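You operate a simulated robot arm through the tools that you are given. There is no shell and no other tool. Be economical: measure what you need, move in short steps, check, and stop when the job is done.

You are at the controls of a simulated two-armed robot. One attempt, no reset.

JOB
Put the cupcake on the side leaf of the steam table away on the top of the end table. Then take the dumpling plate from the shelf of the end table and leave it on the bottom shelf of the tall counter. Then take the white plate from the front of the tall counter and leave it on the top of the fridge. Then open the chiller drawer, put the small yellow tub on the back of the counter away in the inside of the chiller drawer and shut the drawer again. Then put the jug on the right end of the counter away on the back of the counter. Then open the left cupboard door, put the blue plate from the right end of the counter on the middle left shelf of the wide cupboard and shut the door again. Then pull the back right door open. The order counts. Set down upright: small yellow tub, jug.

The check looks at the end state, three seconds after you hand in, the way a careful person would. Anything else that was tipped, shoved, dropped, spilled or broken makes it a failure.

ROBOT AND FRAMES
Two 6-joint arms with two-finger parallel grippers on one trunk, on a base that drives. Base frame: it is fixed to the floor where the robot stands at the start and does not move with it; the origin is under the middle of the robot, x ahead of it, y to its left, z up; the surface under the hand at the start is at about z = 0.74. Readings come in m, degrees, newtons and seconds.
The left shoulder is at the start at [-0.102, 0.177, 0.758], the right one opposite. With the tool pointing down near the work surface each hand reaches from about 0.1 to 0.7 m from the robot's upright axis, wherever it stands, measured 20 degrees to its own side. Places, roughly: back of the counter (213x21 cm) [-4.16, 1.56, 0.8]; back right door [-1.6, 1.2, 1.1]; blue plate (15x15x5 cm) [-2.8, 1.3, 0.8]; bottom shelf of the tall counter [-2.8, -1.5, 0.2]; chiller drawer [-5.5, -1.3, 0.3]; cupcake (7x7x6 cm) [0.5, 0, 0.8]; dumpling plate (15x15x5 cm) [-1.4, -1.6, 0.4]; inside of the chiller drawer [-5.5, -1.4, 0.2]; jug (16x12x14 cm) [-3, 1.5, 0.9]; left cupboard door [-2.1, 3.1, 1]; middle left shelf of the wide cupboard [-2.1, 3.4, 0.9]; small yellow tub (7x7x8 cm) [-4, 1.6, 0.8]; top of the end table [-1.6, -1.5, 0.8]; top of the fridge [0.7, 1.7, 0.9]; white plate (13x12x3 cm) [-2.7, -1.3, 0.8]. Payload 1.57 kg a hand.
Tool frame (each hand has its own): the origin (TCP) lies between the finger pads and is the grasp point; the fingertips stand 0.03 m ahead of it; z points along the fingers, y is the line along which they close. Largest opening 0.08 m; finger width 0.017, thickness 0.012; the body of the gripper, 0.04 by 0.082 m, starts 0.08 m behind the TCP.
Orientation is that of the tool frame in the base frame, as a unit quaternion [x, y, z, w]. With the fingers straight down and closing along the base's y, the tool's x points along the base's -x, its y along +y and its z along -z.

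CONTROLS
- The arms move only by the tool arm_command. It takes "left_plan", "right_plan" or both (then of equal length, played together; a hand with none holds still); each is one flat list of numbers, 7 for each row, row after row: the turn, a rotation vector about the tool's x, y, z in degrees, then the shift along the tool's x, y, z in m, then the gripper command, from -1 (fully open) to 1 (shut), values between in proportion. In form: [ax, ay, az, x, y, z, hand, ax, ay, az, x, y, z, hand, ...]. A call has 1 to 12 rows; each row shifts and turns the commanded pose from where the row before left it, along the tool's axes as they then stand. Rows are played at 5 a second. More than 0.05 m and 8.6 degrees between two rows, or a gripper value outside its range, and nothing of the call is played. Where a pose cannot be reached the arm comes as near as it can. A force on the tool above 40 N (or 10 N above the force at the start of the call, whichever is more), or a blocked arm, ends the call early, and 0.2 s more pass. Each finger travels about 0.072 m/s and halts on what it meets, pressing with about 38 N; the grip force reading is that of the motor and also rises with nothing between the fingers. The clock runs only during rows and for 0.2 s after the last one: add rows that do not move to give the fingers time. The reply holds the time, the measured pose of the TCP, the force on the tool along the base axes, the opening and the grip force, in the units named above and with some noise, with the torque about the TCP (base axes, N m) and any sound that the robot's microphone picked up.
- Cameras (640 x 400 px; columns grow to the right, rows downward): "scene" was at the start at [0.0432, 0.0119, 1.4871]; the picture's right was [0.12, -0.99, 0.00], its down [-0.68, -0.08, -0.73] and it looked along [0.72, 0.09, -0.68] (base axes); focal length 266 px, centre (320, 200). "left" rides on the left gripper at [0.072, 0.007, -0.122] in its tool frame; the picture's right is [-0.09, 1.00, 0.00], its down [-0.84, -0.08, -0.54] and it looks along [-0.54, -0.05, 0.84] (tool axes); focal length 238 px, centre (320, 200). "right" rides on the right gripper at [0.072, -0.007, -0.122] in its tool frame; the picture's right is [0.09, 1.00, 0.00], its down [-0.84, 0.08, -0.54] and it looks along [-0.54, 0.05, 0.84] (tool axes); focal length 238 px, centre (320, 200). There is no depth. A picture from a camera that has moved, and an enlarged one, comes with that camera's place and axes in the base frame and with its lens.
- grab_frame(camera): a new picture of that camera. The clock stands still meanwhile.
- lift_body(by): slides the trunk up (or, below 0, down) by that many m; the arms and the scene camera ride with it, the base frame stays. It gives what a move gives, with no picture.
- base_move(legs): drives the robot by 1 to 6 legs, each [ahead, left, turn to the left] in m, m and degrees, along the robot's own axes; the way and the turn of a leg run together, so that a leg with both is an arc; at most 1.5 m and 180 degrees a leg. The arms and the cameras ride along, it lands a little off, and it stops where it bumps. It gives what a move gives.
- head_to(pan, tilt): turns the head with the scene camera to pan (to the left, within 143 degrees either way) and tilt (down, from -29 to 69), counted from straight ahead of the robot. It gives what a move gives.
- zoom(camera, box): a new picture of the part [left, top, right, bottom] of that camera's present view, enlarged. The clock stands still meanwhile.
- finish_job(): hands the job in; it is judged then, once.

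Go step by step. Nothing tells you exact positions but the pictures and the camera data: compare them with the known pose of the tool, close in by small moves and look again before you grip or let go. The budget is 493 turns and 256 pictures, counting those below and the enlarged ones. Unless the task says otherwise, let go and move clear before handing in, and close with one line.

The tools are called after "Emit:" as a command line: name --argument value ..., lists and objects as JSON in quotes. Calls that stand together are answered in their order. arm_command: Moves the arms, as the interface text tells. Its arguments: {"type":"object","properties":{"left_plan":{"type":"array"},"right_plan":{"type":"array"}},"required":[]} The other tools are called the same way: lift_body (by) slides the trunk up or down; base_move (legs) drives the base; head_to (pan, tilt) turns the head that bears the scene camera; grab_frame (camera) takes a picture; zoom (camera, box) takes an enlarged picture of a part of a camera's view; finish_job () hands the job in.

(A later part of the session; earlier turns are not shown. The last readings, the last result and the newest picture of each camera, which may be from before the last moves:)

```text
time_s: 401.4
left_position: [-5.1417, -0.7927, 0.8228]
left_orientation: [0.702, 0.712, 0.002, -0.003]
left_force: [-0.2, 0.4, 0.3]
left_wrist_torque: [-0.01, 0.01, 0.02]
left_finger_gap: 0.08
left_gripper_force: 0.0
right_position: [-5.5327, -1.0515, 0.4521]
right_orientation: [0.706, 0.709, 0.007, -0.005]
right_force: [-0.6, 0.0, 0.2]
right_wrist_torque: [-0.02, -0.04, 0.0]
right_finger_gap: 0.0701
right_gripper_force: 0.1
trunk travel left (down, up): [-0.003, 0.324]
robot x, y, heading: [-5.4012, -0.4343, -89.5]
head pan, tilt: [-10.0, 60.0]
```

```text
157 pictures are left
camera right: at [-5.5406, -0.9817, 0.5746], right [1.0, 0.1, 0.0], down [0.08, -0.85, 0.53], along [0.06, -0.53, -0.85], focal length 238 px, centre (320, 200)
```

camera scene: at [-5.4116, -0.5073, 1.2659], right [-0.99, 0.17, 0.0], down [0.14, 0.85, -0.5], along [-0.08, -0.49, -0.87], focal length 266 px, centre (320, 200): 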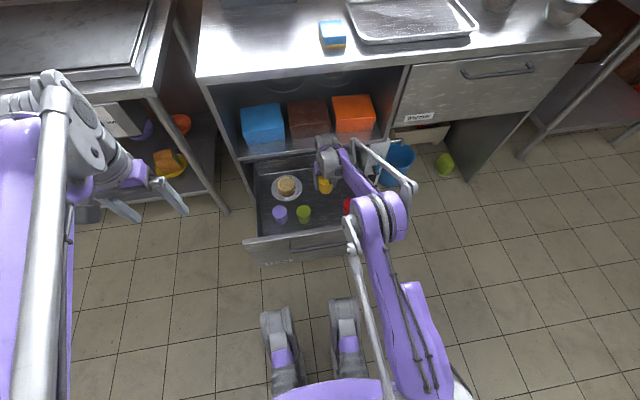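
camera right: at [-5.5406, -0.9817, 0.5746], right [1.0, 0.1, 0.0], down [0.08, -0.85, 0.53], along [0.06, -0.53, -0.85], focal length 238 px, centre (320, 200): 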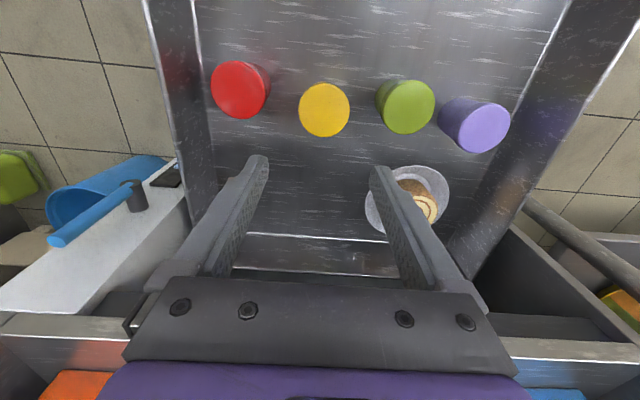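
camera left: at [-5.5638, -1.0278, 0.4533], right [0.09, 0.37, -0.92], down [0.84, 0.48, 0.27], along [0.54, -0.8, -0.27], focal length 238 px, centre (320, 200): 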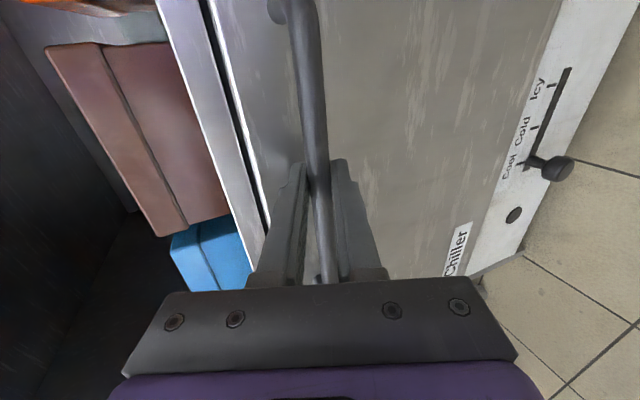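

The tub stands upright on the drawer floor. Next I'll lift out, back up, and bring the closed right hand down in front of the handle to push the drawer shut.

Emit:
arm_command --right_plan '[0, 0, 0, 0, 0, -0.045, -0.75, 0, 0, 0, 0, 0, -0.045, -0.75, 0, 0, 0, 0, 0, -0.045, -0.75, 0, 0, 0, 0, 0, -0.045, -0.75, 0, 0, 0, 0, 0, -0.045, -0.75, 0, 0, 0, 0, 0, -0.045, 1, 0, 0, 0, 0.04, 0.01, 0, 1, 0, 0, 0, 0.04, 0.01, 0, 1, 0, 0, 0, 0.02, 0.02, 0, 1, 0, 0, 0, 0, 0, 0, 1]'

Emit:
base_move --legs '[[-0.18, 0, 0]]'

Emit:
grab_frame --camera "scene"

```text
time_s: 403.6
left_position: [-5.1422, -0.7924, 0.8223]
left_orientation: [0.702, 0.712, 0.001, -0.002]
left_force: [-0.1, -0.1, -0.5]
left_wrist_torque: [0.03, 0.03, -0.02]
left_finger_gap: 0.0801
left_gripper_force: 0.1
right_position: [-5.4923, -0.9573, 0.7231]
right_orientation: [0.706, 0.708, 0.006, -0.004]
right_force: [0.0, 0.0, 0.7]
right_wrist_torque: [0.02, -0.01, 0.04]
right_finger_gap: 0.0001
right_gripper_force: 21.1
trunk travel left (down, up): [-0.003, 0.324]
robot x, y, heading: [-5.3956, -0.4357, -89.4]
head pan, tilt: [-10.0, 60.0]
```

```text
time_s: 405.1
left_position: [-5.1453, -0.617, 0.8237]
left_orientation: [0.704, 0.71, 0.001, -0.003]
left_force: [-0.5, 0.6, 0.0]
left_wrist_torque: [-0.02, 0.0, 0.0]
left_finger_gap: 0.0798
left_gripper_force: 0.0
right_position: [-5.4944, -0.7795, 0.7234]
right_orientation: [0.707, 0.707, 0.007, -0.004]
right_force: [1.0, -0.1, 0.9]
right_wrist_torque: [0.01, 0.02, 0.01]
right_finger_gap: 0.0
right_gripper_force: 21.1
trunk travel left (down, up): [-0.003, 0.324]
robot x, y, heading: [-5.4004, -0.2541, -89.7]
head pan, tilt: [-10.0, 60.0]
```

```text
156 pictures are left
camera scene: at [-5.413, -0.3303, 1.2659], right [-0.99, 0.17, 0.0], down [0.15, 0.85, -0.5], along [-0.08, -0.49, -0.87], focal length 266 px, centre (320, 200)
```

scene: 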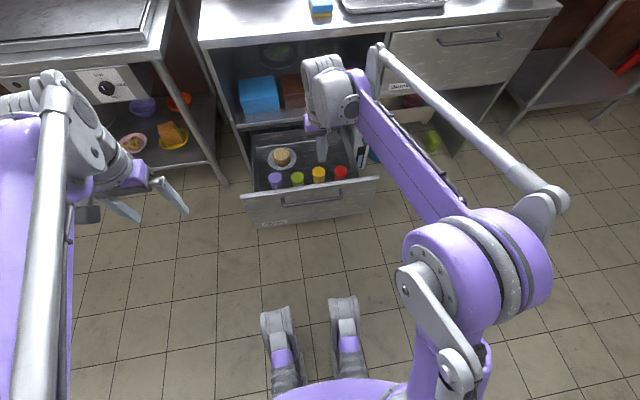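

Emit:
arm_command --right_plan '[0, 0, 0, 0.04, 0.02, 0, 1, 0, 0, 0, 0, 0, 0.045, 1, 0, 0, 0, 0, 0, 0.045, 1, 0, 0, 0, 0, 0, 0.045, 1, 0, 0, 0, 0, 0, 0.045, 1, 0, 0, 0, 0, 0, 0.045, 1, 0, 0, 0, 0, 0, 0.045, 1, 0, 0, 0, 0, 0, 0.04, 1, 0, 0, 0, 0, 0, 0, 1]'

Emit:
grab_frame --camera "scene"

```text
time_s: 407.1
left_position: [-5.1454, -0.6168, 0.8237]
left_orientation: [0.704, 0.71, 0.002, -0.002]
left_force: [-0.6, -0.7, -0.8]
left_wrist_torque: [-0.01, -0.01, -0.02]
left_finger_gap: 0.0799
left_gripper_force: 0.1
right_position: [-5.4743, -0.7311, 0.4182]
right_orientation: [0.707, 0.707, 0.007, -0.005]
right_force: [0.1, 1.0, -0.6]
right_wrist_torque: [0.01, 0.02, -0.02]
right_finger_gap: 0.0
right_gripper_force: 21.5
trunk travel left (down, up): [-0.003, 0.324]
robot x, y, heading: [-5.4021, -0.2575, -90.0]
head pan, tilt: [-10.0, 60.0]
```

```text
155 pictures are left
camera scene: at [-5.413, -0.3308, 1.2659], right [-0.99, 0.17, 0.0], down [0.15, 0.85, -0.5], along [-0.08, -0.49, -0.87], focal length 266 px, centre (320, 200)
```

scene: 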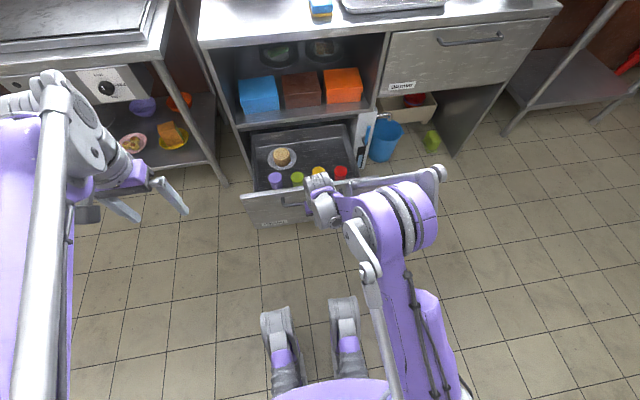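

I'll tilt the hand so the wrist stays behind the fingers, then push by driving forward.

Emit:
arm_command --right_plan '[0, -8, 0, 0, 0, 0, 1, 0, -8, 0, 0, 0, 0, 1, 0, -8, 0, 0, 0, 0, 1, 0, 0, 0, 0, 0, 0, 1]'

Emit:
base_move --legs '[[0.3, 0, 0]]'

Emit:
grab_frame --camera "scene"

```text
time_s: 408.1
left_position: [-5.1441, -0.6164, 0.8222]
left_orientation: [0.704, 0.71, 0.002, -0.002]
left_force: [-0.8, 0.0, 0.0]
left_wrist_torque: [-0.03, 0.01, -0.01]
left_finger_gap: 0.08
left_gripper_force: 0.1
right_position: [-5.4729, -0.7325, 0.4152]
right_orientation: [0.693, 0.693, -0.141, 0.143]
right_force: [0.1, 0.2, 0.1]
right_wrist_torque: [-0.04, -0.02, 0.01]
right_finger_gap: 0.0
right_gripper_force: 21.4
trunk travel left (down, up): [-0.003, 0.324]
robot x, y, heading: [-5.4022, -0.2532, -89.7]
head pan, tilt: [-10.0, 60.0]
```

```text
time_s: 410.2
left_position: [-5.1451, -0.9167, 0.8227]
left_orientation: [0.704, 0.71, 0.002, -0.002]
left_force: [0.1, 0.0, 0.5]
left_wrist_torque: [0.03, 0.0, -0.02]
left_finger_gap: 0.0801
left_gripper_force: 0.1
right_position: [-5.4724, -1.033, 0.4151]
right_orientation: [0.693, 0.693, -0.14, 0.143]
right_force: [0.2, -0.2, -1.0]
right_wrist_torque: [0.01, 0.01, 0.01]
right_finger_gap: 0.0003
right_gripper_force: 21.1
trunk travel left (down, up): [-0.003, 0.324]
robot x, y, heading: [-5.3993, -0.556, -89.6]
head pan, tilt: [-10.0, 60.0]
```

```text
154 pictures are left
camera scene: at [-5.4119, -0.6314, 1.2659], right [-0.99, 0.17, 0.0], down [0.15, 0.85, -0.5], along [-0.09, -0.49, -0.87], focal length 266 px, centre (320, 200)
```

scene: 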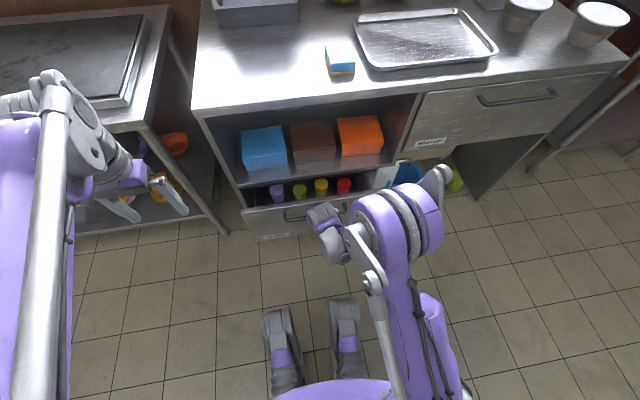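

Emit:
base_move --legs '[[0.09, 0, 0]]'

Emit:
grab_frame --camera "scene"

```text
time_s: 411.3
left_position: [-5.1454, -1.0026, 0.822]
left_orientation: [0.704, 0.71, 0.002, -0.003]
left_force: [0.7, 0.1, 0.2]
left_wrist_torque: [-0.01, -0.01, -0.02]
left_finger_gap: 0.0799
left_gripper_force: 0.0
right_position: [-5.4727, -1.1192, 0.4147]
right_orientation: [0.693, 0.693, -0.139, 0.141]
right_force: [0.6, -0.9, -0.1]
right_wrist_torque: [0.0, 0.03, 0.01]
right_finger_gap: 0.0002
right_gripper_force: 21.5
trunk travel left (down, up): [-0.003, 0.324]
robot x, y, heading: [-5.4015, -0.6446, -89.8]
head pan, tilt: [-10.0, 60.0]
```

```text
153 pictures are left
camera scene: at [-5.4117, -0.7178, 1.2658], right [-0.99, 0.17, 0.0], down [0.15, 0.85, -0.5], along [-0.09, -0.49, -0.87], focal length 266 px, centre (320, 200)
```

scene: 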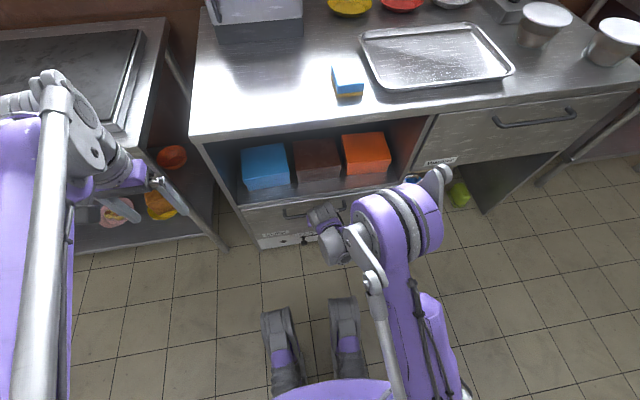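

Emit:
arm_command --right_plan '[0, 0, 0, -0.0091, 0, 0.0041, 1, 0, 0, 0, -0.0091, 0, 0.0041, 1, 0, 0, 0, -0.0091, 0, 0.0041, 1, 0, 0, 0, -0.0091, 0, 0.0041, 1, 0, 0, 0, -0.0091, 0, 0.0041, 1, 0, 0, 0, 0, 0, 0, 1]'

Emit:
zoom --camera "scene" --box '[190, 130, 430, 280]'

```text
time_s: 411.9
left_position: [-5.1442, -1.0025, 0.8237]
left_orientation: [0.704, 0.71, 0.002, -0.004]
left_force: [-0.4, -0.2, 0.5]
left_wrist_torque: [0.02, -0.02, -0.01]
left_finger_gap: 0.0799
left_gripper_force: 0.1
right_position: [-5.4727, -1.1344, 0.4131]
right_orientation: [0.695, 0.693, -0.134, 0.137]
right_force: [0.6, 3.7, -0.5]
right_wrist_torque: [0.05, 0.0, -0.01]
right_finger_gap: 0.0
right_gripper_force: 21.6
trunk travel left (down, up): [-0.003, 0.324]
robot x, y, heading: [-5.3995, -0.645, -89.8]
head pan, tilt: [-10.0, 60.0]
stopped in row 3 (right hand): the force on the tool passed its limit at 54 N (the readings are from after the stop); the commanded pose is now the measured one
```

```text
2.67 times, centred on (310, 205) of scene
camera zoom: at [-5.4117, -0.7173, 1.2658], right [-0.99, 0.17, 0.0], down [0.15, 0.85, -0.5], along [-0.09, -0.49, -0.87], focal length 708 px, centre (347, 187)
```

zoom: 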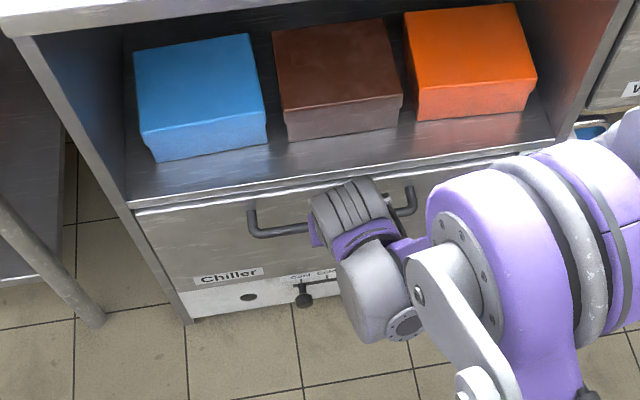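

The drawer is shut tight with the tub inside. I'll back off, restore the arm pose, and retrace the known path to the aisle behind the sweets counter.

Emit:
base_move --legs '[[-0.25, 0, 0]]'

Emit:
arm_command --right_plan '[0, 8, 0, 0, 0, -0.02, 1, 0, 8, 0, 0, 0, -0.03, 1, 0, 8, 0, 0, 0, -0.04, 1, 0, 0, 0, 0, 0, -0.045, -1, 0, 0, 0, 0, 0, -0.045, -1, 0, 0, 0, 0, 0, -0.045, -1, 0, 0, 0, 0.02, 0, -0.045, -1, 0, 0, 0, 0.04, 0, -0.03, -1, 0, 0, 0, 0.04, 0, -0.03, -1, 0, 0, 0, 0.03, 0, 0, -1]'

Emit:
lift_body --by 0.25

Emit:
base_move --legs '[[0, 0, -90], [1.45, 0, 0]]'

```text
time_s: 413.8
left_position: [-5.1442, -0.7542, 0.8228]
left_orientation: [0.704, 0.71, 0.001, -0.003]
left_force: [-0.2, 0.0, -0.3]
left_wrist_torque: [-0.01, 0.04, 0.02]
left_finger_gap: 0.0799
left_gripper_force: 0.1
right_position: [-5.4735, -0.8856, 0.4142]
right_orientation: [0.694, 0.693, -0.135, 0.137]
right_force: [-0.2, 0.3, 0.3]
right_wrist_torque: [0.0, 0.0, -0.01]
right_finger_gap: 0.0
right_gripper_force: 22.0
trunk travel left (down, up): [-0.003, 0.324]
robot x, y, heading: [-5.4023, -0.395, -90.0]
head pan, tilt: [-10.0, 60.0]
```

```text
time_s: 416.0
left_position: [-5.1452, -0.754, 0.8246]
left_orientation: [0.704, 0.71, 0.001, -0.002]
left_force: [0.3, 0.3, 0.4]
left_wrist_torque: [-0.01, -0.02, 0.01]
left_finger_gap: 0.0802
left_gripper_force: 0.0
right_position: [-5.4739, -0.7425, 0.7435]
right_orientation: [0.708, 0.706, 0.011, -0.011]
right_force: [0.0, -0.3, 0.9]
right_wrist_torque: [-0.01, 0.02, -0.04]
right_finger_gap: 0.0799
right_gripper_force: 0.0
trunk travel left (down, up): [-0.003, 0.324]
robot x, y, heading: [-5.3986, -0.3941, -89.8]
head pan, tilt: [-10.0, 60.0]
```

```text
time_s: 418.6
left_position: [-5.1452, -0.7538, 1.0731]
left_orientation: [0.704, 0.71, 0.001, -0.002]
left_force: [0.6, 0.4, 0.8]
left_wrist_torque: [-0.01, 0.0, 0.0]
left_finger_gap: 0.0799
left_gripper_force: 0.0
right_position: [-5.4734, -0.7434, 0.9949]
right_orientation: [0.708, 0.706, 0.012, -0.009]
right_force: [-0.7, -0.3, 1.2]
right_wrist_torque: [0.02, 0.02, 0.0]
right_finger_gap: 0.08
right_gripper_force: 0.0
trunk travel left (down, up): [-0.253, 0.074]
robot x, y, heading: [-5.3996, -0.3941, -89.8]
head pan, tilt: [-10.0, 60.0]
```

```text
time_s: 429.9
left_position: [-7.265, -0.5798, 1.0731]
left_orientation: [1.0, -0.017, 0.003, -0.001]
left_force: [0.7, -0.2, -0.1]
left_wrist_torque: [0.01, 0.01, -0.01]
left_finger_gap: 0.0799
left_gripper_force: 0.0
right_position: [-7.2412, -0.2518, 0.9958]
right_orientation: [1.0, -0.021, 0.015, 0.002]
right_force: [-0.5, -0.5, 0.0]
right_wrist_torque: [0.0, 0.0, -0.02]
right_finger_gap: 0.0801
right_gripper_force: 0.1
trunk travel left (down, up): [-0.253, 0.074]
robot x, y, heading: [-6.8953, -0.3405, 177.8]
head pan, tilt: [-10.0, 60.0]
```

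Emit:
base_move --legs '[[-0.03, 0, 2.2], [0, -1.23, 0], [0, -1.2, 0]]'

Emit:
base_move --legs '[[-0.36, -0.09, 0], [-1.35, 0, 0], [-1.35, 0, 0]]'

```text
time_s: 451.6
left_position: [-7.2606, 1.8039, 1.0729]
left_orientation: [1.0, 0.022, 0.002, -0.001]
left_force: [-0.7, 0.1, -0.2]
left_wrist_torque: [0.01, 0.0, 0.01]
left_finger_gap: 0.0801
left_gripper_force: 0.1
right_position: [-7.2615, 2.1337, 0.9947]
right_orientation: [1.0, 0.017, 0.015, 0.002]
right_force: [0.7, -0.3, -0.6]
right_wrist_torque: [0.0, 0.01, 0.0]
right_finger_gap: 0.08
right_gripper_force: 0.1
trunk travel left (down, up): [-0.253, 0.074]
robot x, y, heading: [-6.9091, 2.0704, -177.9]
head pan, tilt: [-10.0, 60.0]
```

```text
time_s: 466.5
left_position: [-4.2467, 2.0158, 1.0736]
left_orientation: [1.0, 0.004, 0.003, -0.001]
left_force: [0.6, -0.9, -0.3]
left_wrist_torque: [0.02, 0.03, -0.03]
left_finger_gap: 0.0798
left_gripper_force: 0.1
right_position: [-4.2364, 2.3448, 0.9951]
right_orientation: [1.0, -0.001, 0.015, 0.002]
right_force: [0.5, 0.7, -0.2]
right_wrist_torque: [0.0, 0.01, 0.0]
right_finger_gap: 0.0798
right_gripper_force: 0.0
trunk travel left (down, up): [-0.253, 0.074]
robot x, y, heading: [-3.8895, 2.2677, -179.9]
head pan, tilt: [-10.0, 60.0]
```

Emit:
base_move --legs '[[-0.8, 0, 0], [0, 0, 90]]'

Emit:
head_to --pan 0 --tilt 45

Emit:
grab_frame --camera "scene"

```text
time_s: 474.6
left_position: [-2.8319, 1.9131, 1.0728]
left_orientation: [0.709, 0.705, 0.002, -0.003]
left_force: [0.5, 0.3, 0.1]
left_wrist_torque: [0.04, 0.01, -0.01]
left_finger_gap: 0.0804
left_gripper_force: 0.1
right_position: [-3.1607, 1.9279, 0.9949]
right_orientation: [0.712, 0.702, 0.013, -0.009]
right_force: [-0.1, -0.9, -0.7]
right_wrist_torque: [0.01, -0.03, -0.03]
right_finger_gap: 0.0801
right_gripper_force: 0.0
trunk travel left (down, up): [-0.253, 0.074]
robot x, y, heading: [-3.0853, 2.278, -90.6]
head pan, tilt: [-10.0, 60.0]
```

```text
time_s: 475.4
left_position: [-2.831, 1.9131, 1.0728]
left_orientation: [0.709, 0.706, 0.002, -0.001]
left_force: [-0.7, 0.1, -1.1]
left_wrist_torque: [0.04, -0.03, 0.0]
left_finger_gap: 0.0802
left_gripper_force: 0.1
right_position: [-3.1604, 1.9272, 0.9953]
right_orientation: [0.712, 0.702, 0.013, -0.01]
right_force: [-0.4, 0.4, 0.8]
right_wrist_torque: [0.01, 0.02, 0.03]
right_finger_gap: 0.08
right_gripper_force: 0.0
trunk travel left (down, up): [-0.253, 0.074]
robot x, y, heading: [-3.0825, 2.2772, -90.6]
head pan, tilt: [0.0, 45.0]
```

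```text
151 pictures are left
camera scene: at [-3.0835, 2.2366, 1.5376], right [-1.0, 0.01, 0.0], down [0.01, 0.71, -0.71], along [-0.01, -0.71, -0.71], focal length 266 px, centre (320, 200)
```

scene: 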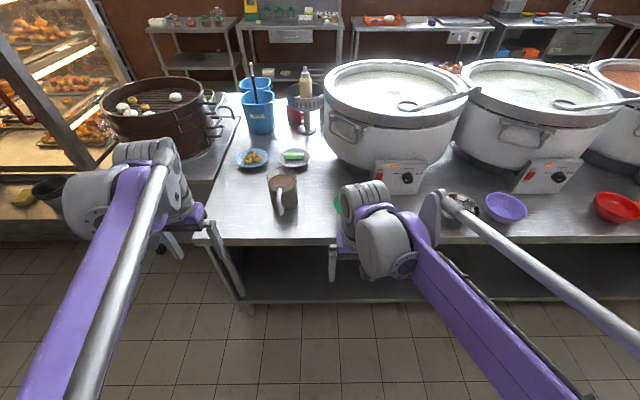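

The brown jug has its handle toward me; the blue plate (with food) is behind it to the left. I need a clear spot on the back strip, so I'll look with the right wrist camera and zoom on the jug.

Emit:
grab_frame --camera "right"

Emit:
zoom --camera "scene" --box '[220, 120, 380, 240]'

Emit:
grab_frame --camera "left"

```text
150 pictures are left
camera right: at [-3.1657, 1.9953, 1.1192], right [1.0, 0.08, 0.01], down [0.06, -0.85, 0.52], along [0.05, -0.51, -0.86], focal length 238 px, centre (320, 200)
```

right: 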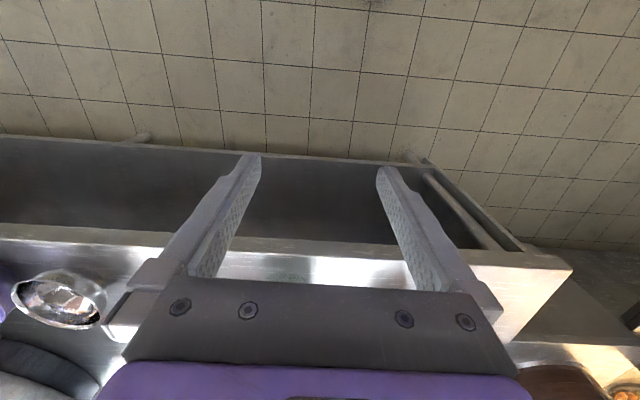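

```text
3.33 times, centred on (300, 180) of scene
camera zoom: at [-3.0835, 2.2366, 1.5376], right [-1.0, 0.01, 0.0], down [0.01, 0.71, -0.71], along [-0.01, -0.71, -0.71], focal length 886 px, centre (387, 267)
```

zoom: 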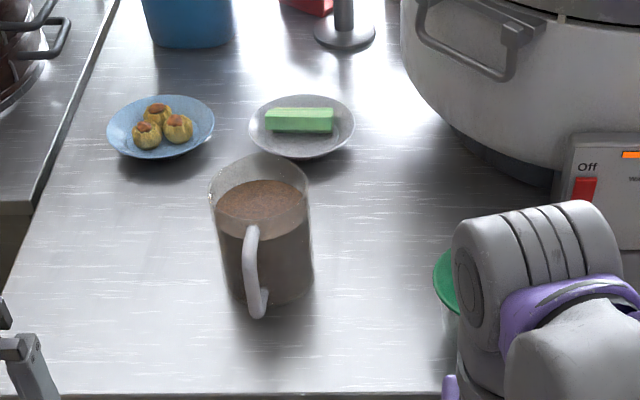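

```text
148 pictures are left
camera left: at [-2.8256, 1.9835, 1.1954], right [1.0, -0.1, 0.0], down [-0.08, -0.84, 0.54], along [-0.05, -0.53, -0.84], focal length 238 px, centre (320, 200)
```

left: 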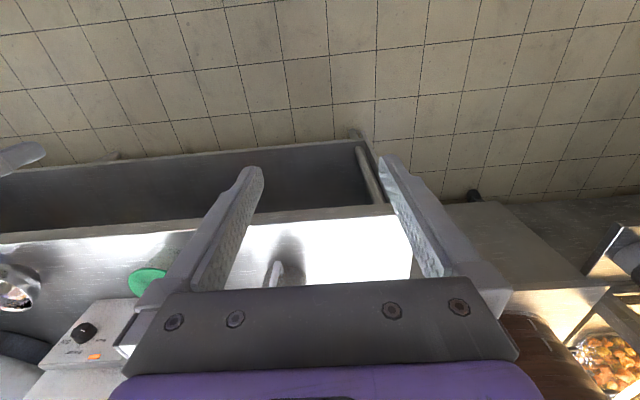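

The jug is a clear pitcher with brown liquid, axis about (−2.955, 1.49), handle bar at about (−2.955, 1.575) pointing at me. I'll grip the handle bar from above and move the jug over to the gap near (−3.36, 1.555). First I'll reposition.

Emit:
base_move --legs '[[0.15, 0.25, 0.6]]'

Emit:
arm_command --right_plan '[1.5, 0, 0, -0.02, 0, 0, -1, 0, 0, 0, -0.03, 0, 0, -1, 0, 0, 0, -0.03, 0, 0, -1, 0, 0, 0, 0, 0, 0, -1]'

Emit:
grab_frame --camera "right"

Emit:
grab_frame --camera "scene"

```text
time_s: 478.2
left_position: [-2.5793, 1.7617, 1.0716]
left_orientation: [0.706, 0.708, 0.001, -0.002]
left_force: [0.9, 0.5, -0.1]
left_wrist_torque: [0.02, 0.02, 0.01]
left_finger_gap: 0.0803
left_gripper_force: 0.1
right_position: [-2.908, 1.7746, 0.9949]
right_orientation: [0.71, 0.704, 0.013, -0.01]
right_force: [-0.2, -0.9, 0.4]
right_wrist_torque: [-0.01, -0.03, 0.03]
right_finger_gap: 0.08
right_gripper_force: 0.1
trunk travel left (down, up): [-0.253, 0.074]
robot x, y, heading: [-2.8305, 2.121, -90.5]
head pan, tilt: [0.0, 45.0]
```

```text
time_s: 479.2
left_position: [-2.5802, 1.7624, 1.0738]
left_orientation: [0.707, 0.708, 0.003, -0.003]
left_force: [0.4, 0.5, -0.2]
left_wrist_torque: [0.01, 0.02, 0.01]
left_finger_gap: 0.0801
left_gripper_force: 0.0
right_position: [-2.9098, 1.696, 0.9931]
right_orientation: [0.71, 0.704, 0.004, -0.019]
right_force: [1.4, 0.3, 0.5]
right_wrist_torque: [-0.01, 0.02, -0.03]
right_finger_gap: 0.0801
right_gripper_force: 0.0
trunk travel left (down, up): [-0.253, 0.074]
robot x, y, heading: [-2.8331, 2.1282, -90.3]
head pan, tilt: [0.0, 45.0]
```

```text
147 pictures are left
camera right: at [-2.9116, 1.7626, 1.1169], right [1.0, 0.08, -0.02], down [0.08, -0.85, 0.51], along [0.03, -0.51, -0.86], focal length 238 px, centre (320, 200)
```

right: 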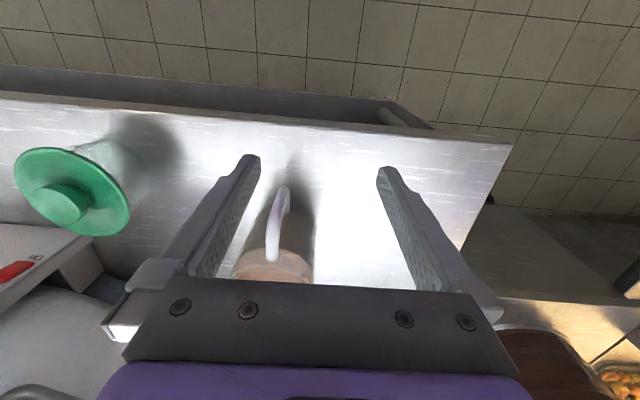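

```text
146 pictures are left
camera scene: at [-2.833, 2.0849, 1.5376], right [-1.0, 0.01, 0.0], down [0.0, 0.71, -0.71], along [0.0, -0.71, -0.71], focal length 266 px, centre (320, 200)
```

scene: 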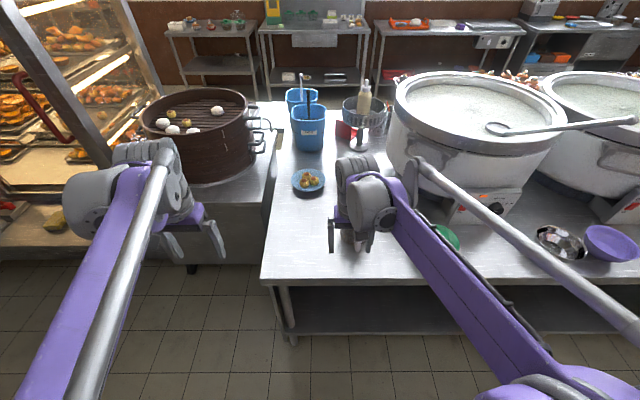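

Emit:
arm_command --right_plan '[-1.2, -1.9, 0, -0.03, -0.014, 0, -1, 0, 0, 0, -0.03, -0.014, 0, -1, 0, 0, 0, -0.036, -0.014, 0.02, -1, 0, 0, 0, 0, 0, 0.02, -1, 0, 0, 0, 0, 0, 0, -1]'

Emit:
grab_frame --camera "right"

Emit:
zoom --camera "scene" --box '[280, 130, 480, 280]'

```text
time_s: 480.4
left_position: [-2.5803, 1.7618, 1.0738]
left_orientation: [0.707, 0.707, 0.003, -0.002]
left_force: [0.0, -0.4, 0.5]
left_wrist_torque: [-0.01, -0.01, 0.0]
left_finger_gap: 0.08
left_gripper_force: 0.1
right_position: [-2.9534, 1.5995, 0.953]
right_orientation: [0.71, 0.705, -0.002, 0.0]
right_force: [-0.6, -0.2, -0.5]
right_wrist_torque: [-0.01, 0.0, 0.03]
right_finger_gap: 0.08
right_gripper_force: 0.1
trunk travel left (down, up): [-0.253, 0.074]
robot x, y, heading: [-2.8303, 2.1209, -90.3]
head pan, tilt: [0.0, 45.0]
```

```text
145 pictures are left
camera right: at [-2.9565, 1.6718, 1.0748], right [1.0, 0.08, 0.0], down [0.07, -0.84, 0.54], along [0.04, -0.54, -0.84], focal length 238 px, centre (320, 200)
```

right: 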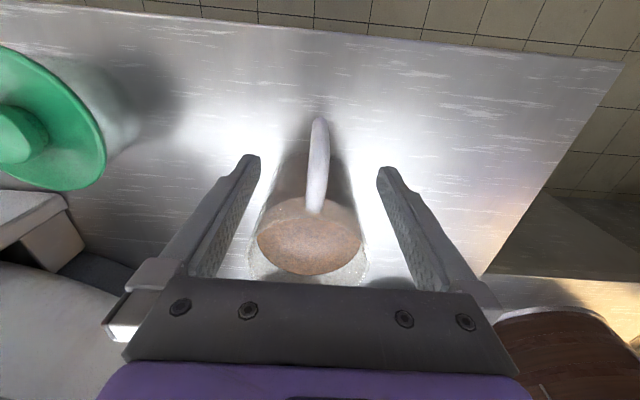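

```text
2.67 times, centred on (380, 205) of scene
camera zoom: at [-2.833, 2.0839, 1.5376], right [-1.0, 0.01, 0.0], down [0.0, 0.71, -0.71], along [0.0, -0.71, -0.71], focal length 708 px, centre (160, 187)
```

zoom: 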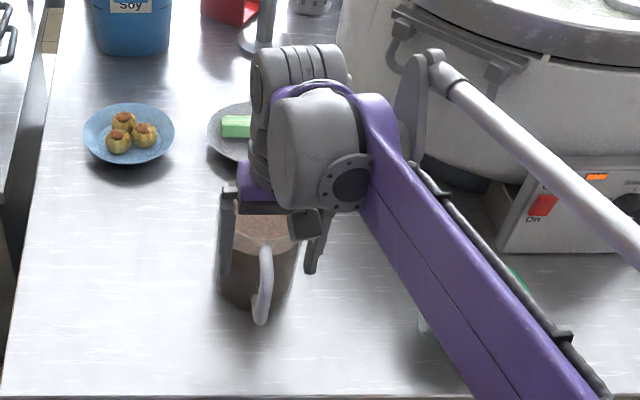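

The handle bar is centred between the open fingers. Lowering around it.

Emit:
arm_command --right_plan '[0, 0, 0, -0.007, 0.001, 0.035, -1, 0, 0, 0, 0, 0, 0.035, -1, 0, 0, 0, 0, 0, 0.025, -1, 0, 0, 0, 0, 0, 0, -1]'

Emit:
grab_frame --camera "right"

```text
time_s: 481.4
left_position: [-2.5793, 1.7626, 1.0741]
left_orientation: [0.707, 0.707, 0.001, -0.002]
left_force: [0.2, 0.6, -0.2]
left_wrist_torque: [0.0, 0.0, -0.08]
left_finger_gap: 0.0799
left_gripper_force: 0.0
right_position: [-2.9518, 1.5918, 0.8587]
right_orientation: [0.71, 0.704, -0.001, -0.001]
right_force: [0.5, -0.6, 0.8]
right_wrist_torque: [0.04, 0.02, 0.0]
right_finger_gap: 0.0799
right_gripper_force: 0.1
trunk travel left (down, up): [-0.253, 0.074]
robot x, y, heading: [-2.833, 2.1213, -90.3]
head pan, tilt: [0.0, 45.0]
```

```text
143 pictures are left
camera right: at [-2.9572, 1.6642, 0.9796], right [1.0, 0.08, 0.0], down [0.07, -0.84, 0.54], along [0.04, -0.54, -0.84], focal length 238 px, centre (320, 200)
```

right: 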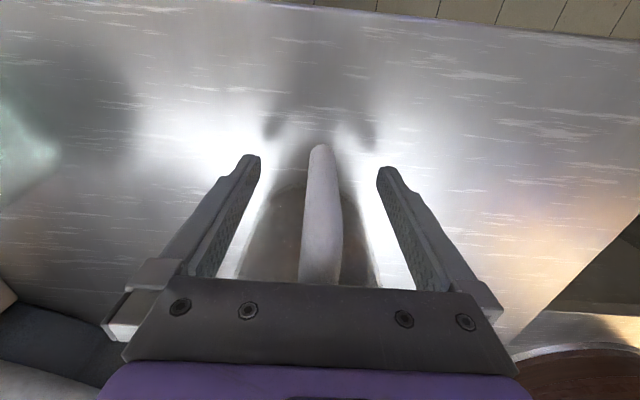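

Emit:
arm_command --right_plan '[0, 0, 0, 0, 0, 0, -0.4, 0, 0, 0, 0, 0, 0, 0.2, 0, 0, 0, 0, 0, 0, 0.7, 0, 0, 0, 0, 0, 0, 1, 0, 0, 0, 0, 0, 0, 1, 0, 0, 0, 0, 0, 0, 1]'

Emit:
grab_frame --camera "right"

```text
time_s: 482.8
left_position: [-2.5793, 1.762, 1.0744]
left_orientation: [0.707, 0.707, 0.003, -0.002]
left_force: [0.5, 0.0, 0.8]
left_wrist_torque: [-0.02, -0.02, 0.02]
left_finger_gap: 0.0799
left_gripper_force: 0.1
right_position: [-2.9524, 1.5916, 0.8572]
right_orientation: [0.711, 0.703, -0.002, 0.001]
right_force: [-3.6, -1.2, 1.6]
right_wrist_torque: [-0.1, -0.36, -0.24]
right_finger_gap: 0.0145
right_gripper_force: 30.3
trunk travel left (down, up): [-0.253, 0.074]
robot x, y, heading: [-2.8292, 2.126, -90.3]
head pan, tilt: [0.0, 45.0]
```

```text
142 pictures are left
camera right: at [-2.9575, 1.6639, 0.9798], right [1.0, 0.08, 0.0], down [0.07, -0.84, 0.54], along [0.04, -0.54, -0.84], focal length 238 px, centre (320, 200)
```

right: 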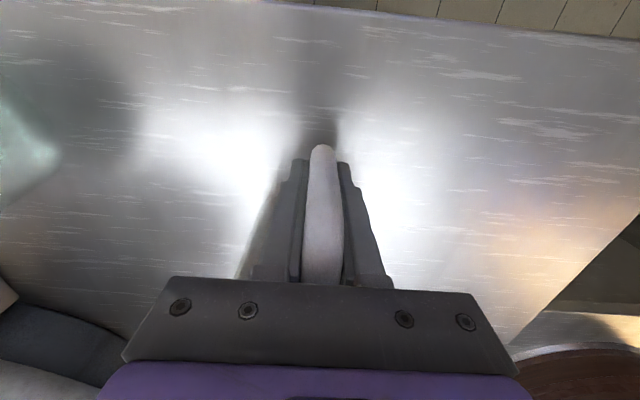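

Gripped on the handle. I'll lift 2 cm slowly and check for tilt.

Emit:
arm_command --right_plan '[0, 0, 0, 0, 0, -0.005, 1, 0, 0, 0, 0, 0, -0.005, 1, 0, 0, 0, 0, 0, -0.005, 1, 0, 0, 0, 0, 0, -0.005, 1, 0, 0, 0, 0, 0, 0, 1]'

Emit:
zoom --camera "scene" --box '[280, 130, 480, 280]'

Emit:
grab_frame --camera "left"

```text
time_s: 484.0
left_position: [-2.5797, 1.7613, 1.0727]
left_orientation: [0.706, 0.708, 0.002, -0.003]
left_force: [0.0, 0.4, 0.9]
left_wrist_torque: [-0.06, 0.04, 0.0]
left_finger_gap: 0.0799
left_gripper_force: 0.3
right_position: [-2.951, 1.5908, 0.8762]
right_orientation: [0.71, 0.704, -0.001, -0.001]
right_force: [0.6, 0.2, -9.2]
right_wrist_torque: [0.64, -0.03, -0.01]
right_finger_gap: 0.0141
right_gripper_force: 30.8
trunk travel left (down, up): [-0.253, 0.074]
robot x, y, heading: [-2.8343, 2.1232, -90.4]
head pan, tilt: [0.0, 45.0]
```

```text
2.67 times, centred on (380, 205) of scene
camera zoom: at [-2.8331, 2.0831, 1.5376], right [-1.0, 0.01, 0.0], down [0.0, 0.71, -0.71], along [0.0, -0.71, -0.71], focal length 708 px, centre (160, 187)
```

zoom: 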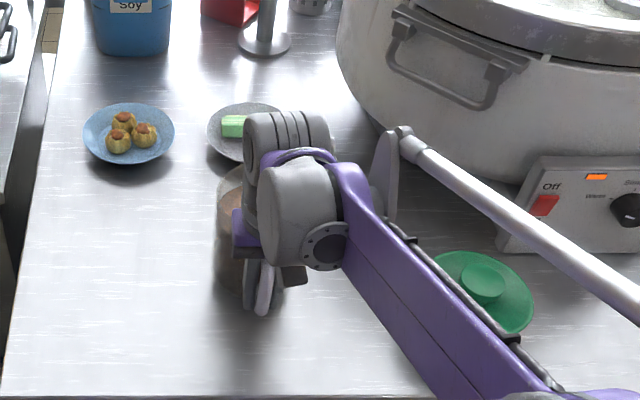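

```text
140 pictures are left
camera left: at [-2.5741, 1.8314, 1.1952], right [1.0, -0.09, 0.0], down [-0.08, -0.84, 0.54], along [-0.05, -0.53, -0.84], focal length 238 px, centre (320, 200)
```

left: 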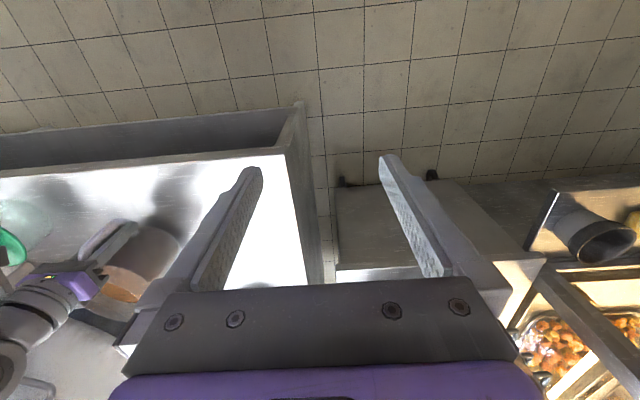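

Emit:
zoom --camera "left" --box '[0, 180, 220, 340]'

```text
2.50 times, centred on (110, 260) of left
camera zoom: at [-2.5741, 1.8314, 1.1952], right [1.0, -0.09, 0.0], down [-0.08, -0.84, 0.54], along [-0.05, -0.53, -0.84], focal length 596 px, centre (845, 50)
```

zoom: 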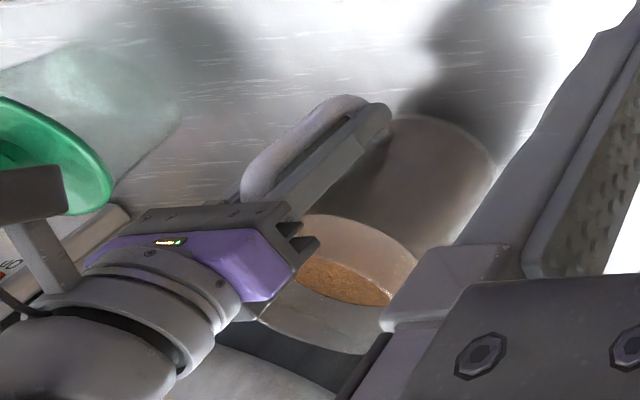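

The jug hangs straight. I'll lift it to clear the green tub, bring it 6 cm toward me, then slide the base right.

Emit:
arm_command --right_plan '[0, 0, 0, 0, 0, -0.015, 1, 0, 0, 0, 0, 0, -0.02, 1, 0, 0, 0, 0, 0, -0.02, 1, 0, 0, 0, 0, 0, -0.02, 1, 0, 0, 0, 0, 0, -0.02, 1, 0, 0, 0, 0.015, 0, -0.01, 1, 0, 0, 0, 0.02, 0, 0, 1, 0, 0, 0, 0.02, 0, 0, 1, 0, 0, 0, 0.01, 0, 0, 1, 0, 0, 0, 0, 0, 0, 1]'

Emit:
base_move --legs '[[0, -0.2, 0], [0, -0.2, 0]]'

Emit:
grab_frame --camera "scene"

Emit:
grab_frame --camera "right"

```text
time_s: 486.2
left_position: [-2.5798, 1.7607, 1.0724]
left_orientation: [0.707, 0.708, 0.003, -0.002]
left_force: [0.0, 0.0, 0.3]
left_wrist_torque: [-0.01, 0.0, -0.02]
left_finger_gap: 0.0799
left_gripper_force: 0.0
right_position: [-2.9509, 1.6573, 0.9815]
right_orientation: [0.71, 0.704, -0.001, 0.0]
right_force: [0.5, 0.2, -9.4]
right_wrist_torque: [0.62, -0.01, 0.01]
right_finger_gap: 0.0142
right_gripper_force: 30.1
trunk travel left (down, up): [-0.253, 0.074]
robot x, y, heading: [-2.835, 2.1255, -90.2]
head pan, tilt: [0.0, 45.0]
```

```text
time_s: 490.5
left_position: [-2.973, 1.7654, 1.0726]
left_orientation: [0.707, 0.707, 0.002, -0.002]
left_force: [0.3, -0.5, -0.5]
left_wrist_torque: [0.0, -0.02, -0.01]
left_finger_gap: 0.0799
left_gripper_force: 0.0
right_position: [-3.3425, 1.6582, 0.9806]
right_orientation: [0.71, 0.705, -0.001, 0.0]
right_force: [-0.6, 0.2, -9.0]
right_wrist_torque: [0.58, -0.02, -0.01]
right_finger_gap: 0.0144
right_gripper_force: 30.8
trunk travel left (down, up): [-0.253, 0.074]
robot x, y, heading: [-3.2246, 2.1257, -90.3]
head pan, tilt: [0.0, 45.0]
```

```text
138 pictures are left
camera scene: at [-3.2265, 2.0855, 1.5376], right [-1.0, 0.0, 0.0], down [0.0, 0.71, -0.71], along [0.0, -0.71, -0.71], focal length 266 px, centre (320, 200)
```

scene: 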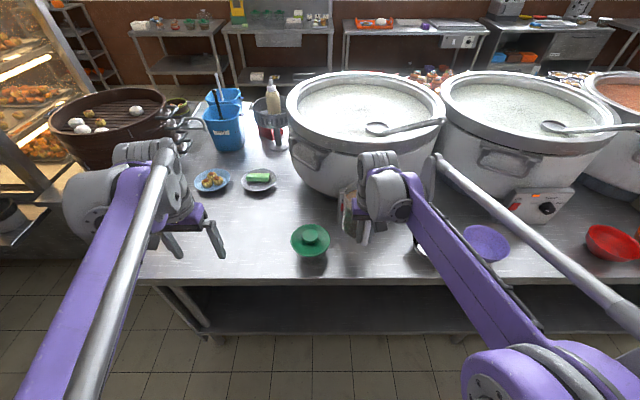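

```text
137 pictures are left
camera right: at [-3.349, 1.7307, 1.1029], right [1.0, 0.08, 0.0], down [0.07, -0.84, 0.54], along [0.04, -0.54, -0.84], focal length 238 px, centre (320, 200)
```

right: 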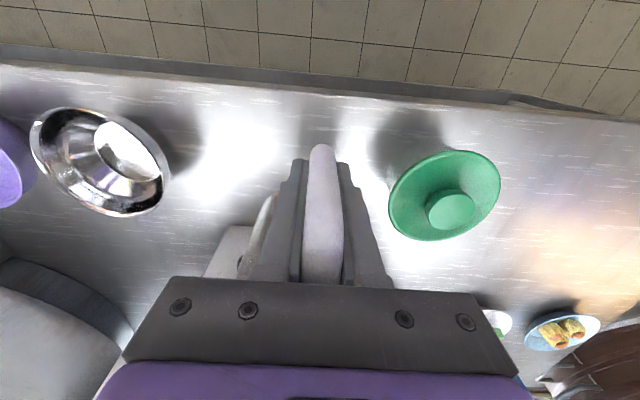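

The gap between the green lid (edge x ≈ −3.25) and the steel bowl (edge ≈ −3.54) centres on x ≈ −3.40. I'll shift there and lower.

Emit:
arm_command --right_plan '[0, 0, 0, 0.006, -0.02, 0, 1, 0, 0, 0, 0.006, -0.02, 0, 1, 0, 0, 0, 0, -0.015, 0, 1, 0, 0, 0, 0, 0, 0.02, 1, 0, 0, 0, 0, 0, 0.02, 1, 0, 0, 0, 0, 0, 0.02, 1, 0, 0, 0, 0, 0, 0.02, 1, 0, 0, 0, 0, 0, 0.015, 1, 0, 0, 0, 0, 0, 0, 1]'

Emit:
grab_frame --camera "right"

Emit:
zoom --camera "scene" --box '[280, 130, 480, 280]'

```text
time_s: 492.5
left_position: [-2.9724, 1.7628, 1.0736]
left_orientation: [0.706, 0.708, 0.003, -0.003]
left_force: [-0.8, -0.3, -0.7]
left_wrist_torque: [-0.01, 0.01, -0.02]
left_finger_gap: 0.08
left_gripper_force: 0.0
right_position: [-3.4006, 1.6708, 0.886]
right_orientation: [0.71, 0.704, -0.001, -0.001]
right_force: [-0.3, -1.0, -8.2]
right_wrist_torque: [0.58, 0.01, -0.03]
right_finger_gap: 0.0145
right_gripper_force: 30.8
trunk travel left (down, up): [-0.253, 0.074]
robot x, y, heading: [-3.2247, 2.1268, -90.3]
head pan, tilt: [0.0, 45.0]
```

```text
136 pictures are left
camera right: at [-3.405, 1.7427, 1.0081], right [1.0, 0.08, 0.0], down [0.07, -0.84, 0.54], along [0.04, -0.54, -0.84], focal length 238 px, centre (320, 200)
```

right: 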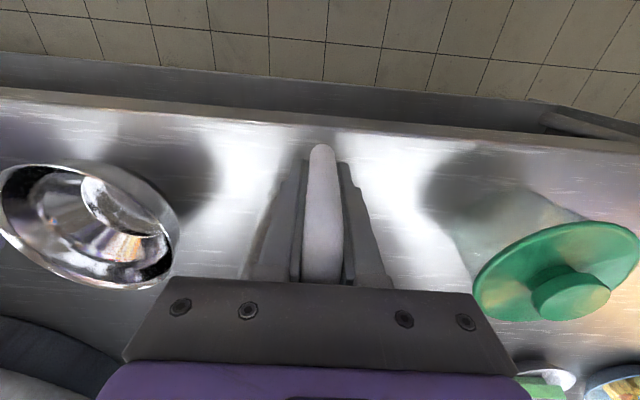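

```text
2.67 times, centred on (380, 205) of scene
camera zoom: at [-3.2264, 2.0857, 1.5376], right [-1.0, 0.0, 0.0], down [0.0, 0.71, -0.71], along [0.0, -0.71, -0.71], focal length 708 px, centre (160, 187)
```

zoom: 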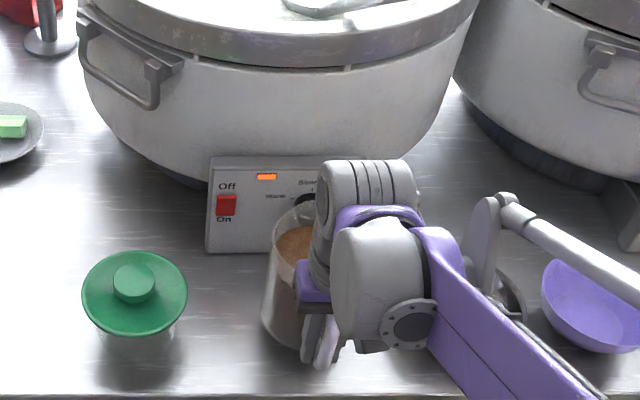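

Emit:
arm_command --right_plan '[0, 0, 0, 0, 0, 0.008, 1, 0, 0, 0, 0, 0, 0.006, 1, 0, 0, 0, 0, 0, 0.004, 1, 0, 0, 0, 0, 0, 0.004, 1, 0, 0, 0, 0, 0, 0.003, 1, 0, 0, 0, 0, 0, 0.003, 1, 0, 0, 0, 0, 0, 0, 1]'

```text
time_s: 494.1
left_position: [-2.9722, 1.7639, 1.0734]
left_orientation: [0.706, 0.708, 0.001, -0.002]
left_force: [1.6, -0.1, -0.4]
left_wrist_torque: [-0.03, -0.02, -0.02]
left_finger_gap: 0.0799
left_gripper_force: 0.2
right_position: [-3.3998, 1.6711, 0.8587]
right_orientation: [0.71, 0.704, -0.001, 0.0]
right_force: [0.6, -0.1, -4.6]
right_wrist_torque: [-0.06, -0.09, 0.02]
right_finger_gap: 0.0145
right_gripper_force: 30.7
trunk travel left (down, up): [-0.253, 0.074]
robot x, y, heading: [-3.225, 2.1271, -90.1]
head pan, tilt: [0.0, 45.0]
```

Partly grounded (load down to 4.6 N). I'll go two or three millimetres more, then release.

Emit:
arm_command --right_plan '[0, 0, 0, 0, 0, 0.002, 1, 0, 0, 0, 0, 0, 0.001, 1, 0, 0, 0, 0, 0, 0, 1]'

Emit:
arm_command --right_plan '[0, 0, 0, 0, 0, 0, 0.8, 0, 0, 0, 0, 0, 0, 0.5, 0, 0, 0, 0, 0, 0, 0, 0, 0, 0, 0, 0, 0, -0.5, 0, 0, 0, 0, 0, 0, -0.5, 0, 0, 0, 0, 0, -0.02, -0.5, 0, 0, 0, 0, 0, -0.04, -0.5, 0, 0, 0, 0, 0, -0.045, -0.5, 0, 0, 0, 0.03, 0, -0.03, -0.5, 0, 0, 0, 0.04, 0, -0.02, -0.5]'

Emit:
grab_frame --camera "right"

Emit:
zoom --camera "scene" --box '[280, 130, 480, 280]'

```text
time_s: 494.9
left_position: [-2.9723, 1.7651, 1.0738]
left_orientation: [0.707, 0.708, 0.001, -0.003]
left_force: [0.5, -0.5, -0.6]
left_wrist_torque: [0.0, 0.0, 0.02]
left_finger_gap: 0.0801
left_gripper_force: 0.0
right_position: [-3.3999, 1.6715, 0.8565]
right_orientation: [0.71, 0.704, -0.002, 0.0]
right_force: [-4.2, -1.0, 24.2]
right_wrist_torque: [-0.42, -0.23, -0.08]
right_finger_gap: 0.0145
right_gripper_force: 30.8
trunk travel left (down, up): [-0.253, 0.074]
robot x, y, heading: [-3.2238, 2.128, -90.5]
head pan, tilt: [0.0, 45.0]
```

```text
time_s: 497.1
left_position: [-2.9723, 1.7657, 1.0723]
left_orientation: [0.707, 0.707, 0.002, -0.001]
left_force: [-0.6, 0.1, 0.1]
left_wrist_torque: [0.02, -0.02, -0.02]
left_finger_gap: 0.0799
left_gripper_force: 0.1
right_position: [-3.3956, 1.741, 1.0106]
right_orientation: [0.71, 0.704, -0.002, 0.0]
right_force: [0.2, -0.5, 0.2]
right_wrist_torque: [-0.01, 0.03, -0.01]
right_finger_gap: 0.06
right_gripper_force: 0.0
trunk travel left (down, up): [-0.253, 0.074]
robot x, y, heading: [-3.2249, 2.1265, -90.3]
head pan, tilt: [0.0, 45.0]
```

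```text
134 pictures are left
camera right: at [-3.401, 1.8126, 1.1321], right [1.0, 0.08, 0.0], down [0.07, -0.84, 0.54], along [0.04, -0.54, -0.84], focal length 238 px, centre (320, 200)
```

right: 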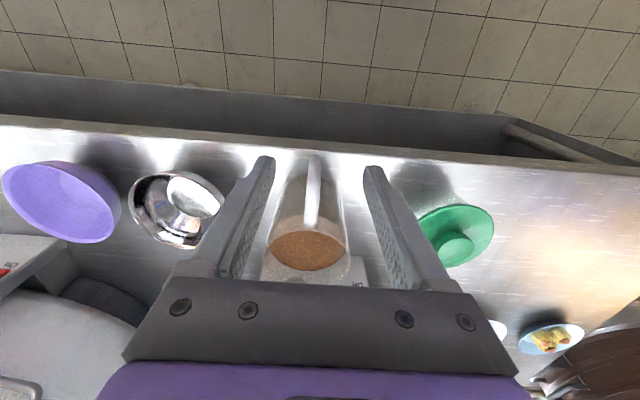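

```text
2.67 times, centred on (380, 205) of scene
camera zoom: at [-3.2261, 2.0881, 1.5376], right [-1.0, 0.0, 0.0], down [0.0, 0.71, -0.71], along [0.0, -0.71, -0.71], focal length 708 px, centre (160, 187)
```

zoom: 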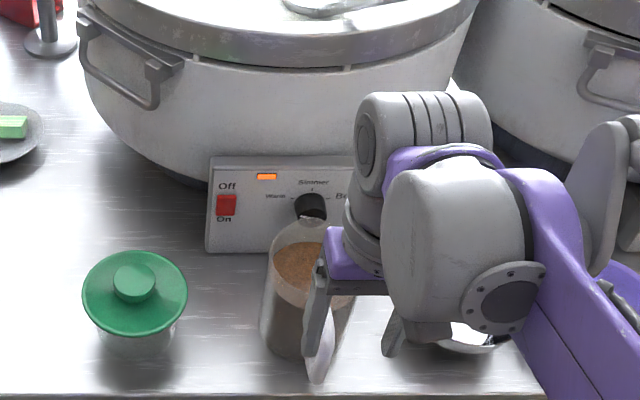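

The jug stands upright on the back of the counter, clear of its neighbours. Next is the wide cupboard, which is behind me to the left, so I'll look there.

Emit:
head_to --pan 130 --tilt 15

Emit:
grab_frame --camera "scene"

```text
time_s: 499.2
left_position: [-2.972, 1.7645, 1.0728]
left_orientation: [0.707, 0.707, 0.002, -0.001]
left_force: [-1.2, -0.3, 0.9]
left_wrist_torque: [-0.01, 0.01, 0.01]
left_finger_gap: 0.0798
left_gripper_force: 0.1
right_position: [-3.3972, 1.738, 1.0097]
right_orientation: [0.709, 0.705, -0.001, 0.0]
right_force: [-0.2, 0.6, -0.4]
right_wrist_torque: [0.05, 0.0, 0.01]
right_finger_gap: 0.0601
right_gripper_force: 0.2
trunk travel left (down, up): [-0.253, 0.074]
robot x, y, heading: [-3.2249, 2.1293, -90.4]
head pan, tilt: [130.0, 15.0]
```

```text
132 pictures are left
camera scene: at [-3.154, 2.2274, 1.5844], right [0.64, -0.77, 0.0], down [-0.2, -0.17, -0.97], along [0.74, 0.62, -0.26], focal length 266 px, centre (320, 200)
```

scene: 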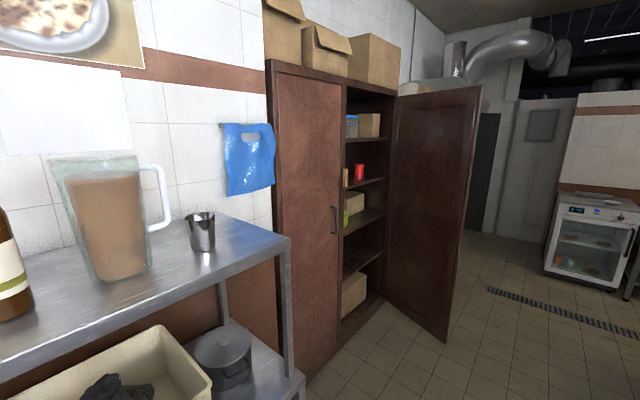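

The left cupboard door is closed, with a vertical bar handle near (−2.0, 3.1, 1.08) and hinges at x ≈ −2.4; the right door already stands open. I'll drive over and face it.

Emit:
base_move --legs '[[-0.12, 0, 0], [0, 0, 90], [1.2, 0, 0], [0, 0, 90]]'

Emit:
head_to --pan 5 --tilt 25

Emit:
grab_frame --camera "scene"

```text
time_s: 513.8
left_position: [-2.2869, 2.6408, 1.0724]
left_orientation: [0.718, -0.696, 0.001, 0.002]
left_force: [0.2, 0.2, 1.0]
left_wrist_torque: [0.01, 0.01, -0.02]
left_finger_gap: 0.0799
left_gripper_force: 0.1
right_position: [-1.864, 2.681, 1.0096]
right_orientation: [0.715, -0.699, 0.001, -0.001]
right_force: [0.4, 0.6, -0.9]
right_wrist_torque: [0.0, 0.01, 0.01]
right_finger_gap: 0.0598
right_gripper_force: 0.0
trunk travel left (down, up): [-0.253, 0.074]
robot x, y, heading: [-2.0218, 2.2872, 91.4]
head pan, tilt: [130.0, 15.0]
```

```text
time_s: 515.9
left_position: [-2.288, 2.6414, 1.0727]
left_orientation: [0.718, -0.696, 0.001, 0.001]
left_force: [-0.5, 0.0, -0.3]
left_wrist_torque: [-0.01, -0.01, 0.01]
left_finger_gap: 0.0799
left_gripper_force: 0.0
right_position: [-1.865, 2.68, 1.01]
right_orientation: [0.715, -0.699, 0.0, -0.001]
right_force: [0.1, 0.8, -1.0]
right_wrist_torque: [0.02, -0.01, 0.03]
right_finger_gap: 0.0597
right_gripper_force: 0.0
trunk travel left (down, up): [-0.253, 0.074]
robot x, y, heading: [-2.0226, 2.2893, 91.3]
head pan, tilt: [5.0, 25.0]
```

```text
131 pictures are left
camera scene: at [-2.0325, 2.3409, 1.5682], right [0.99, 0.11, 0.0], down [0.05, -0.42, -0.91], along [-0.1, 0.9, -0.42], focal length 266 px, centre (320, 200)
```

scene: 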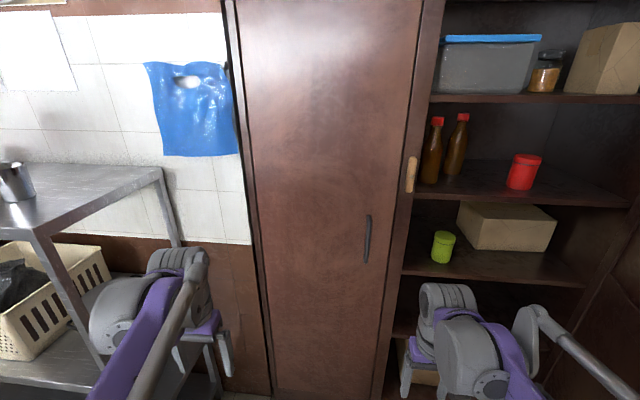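

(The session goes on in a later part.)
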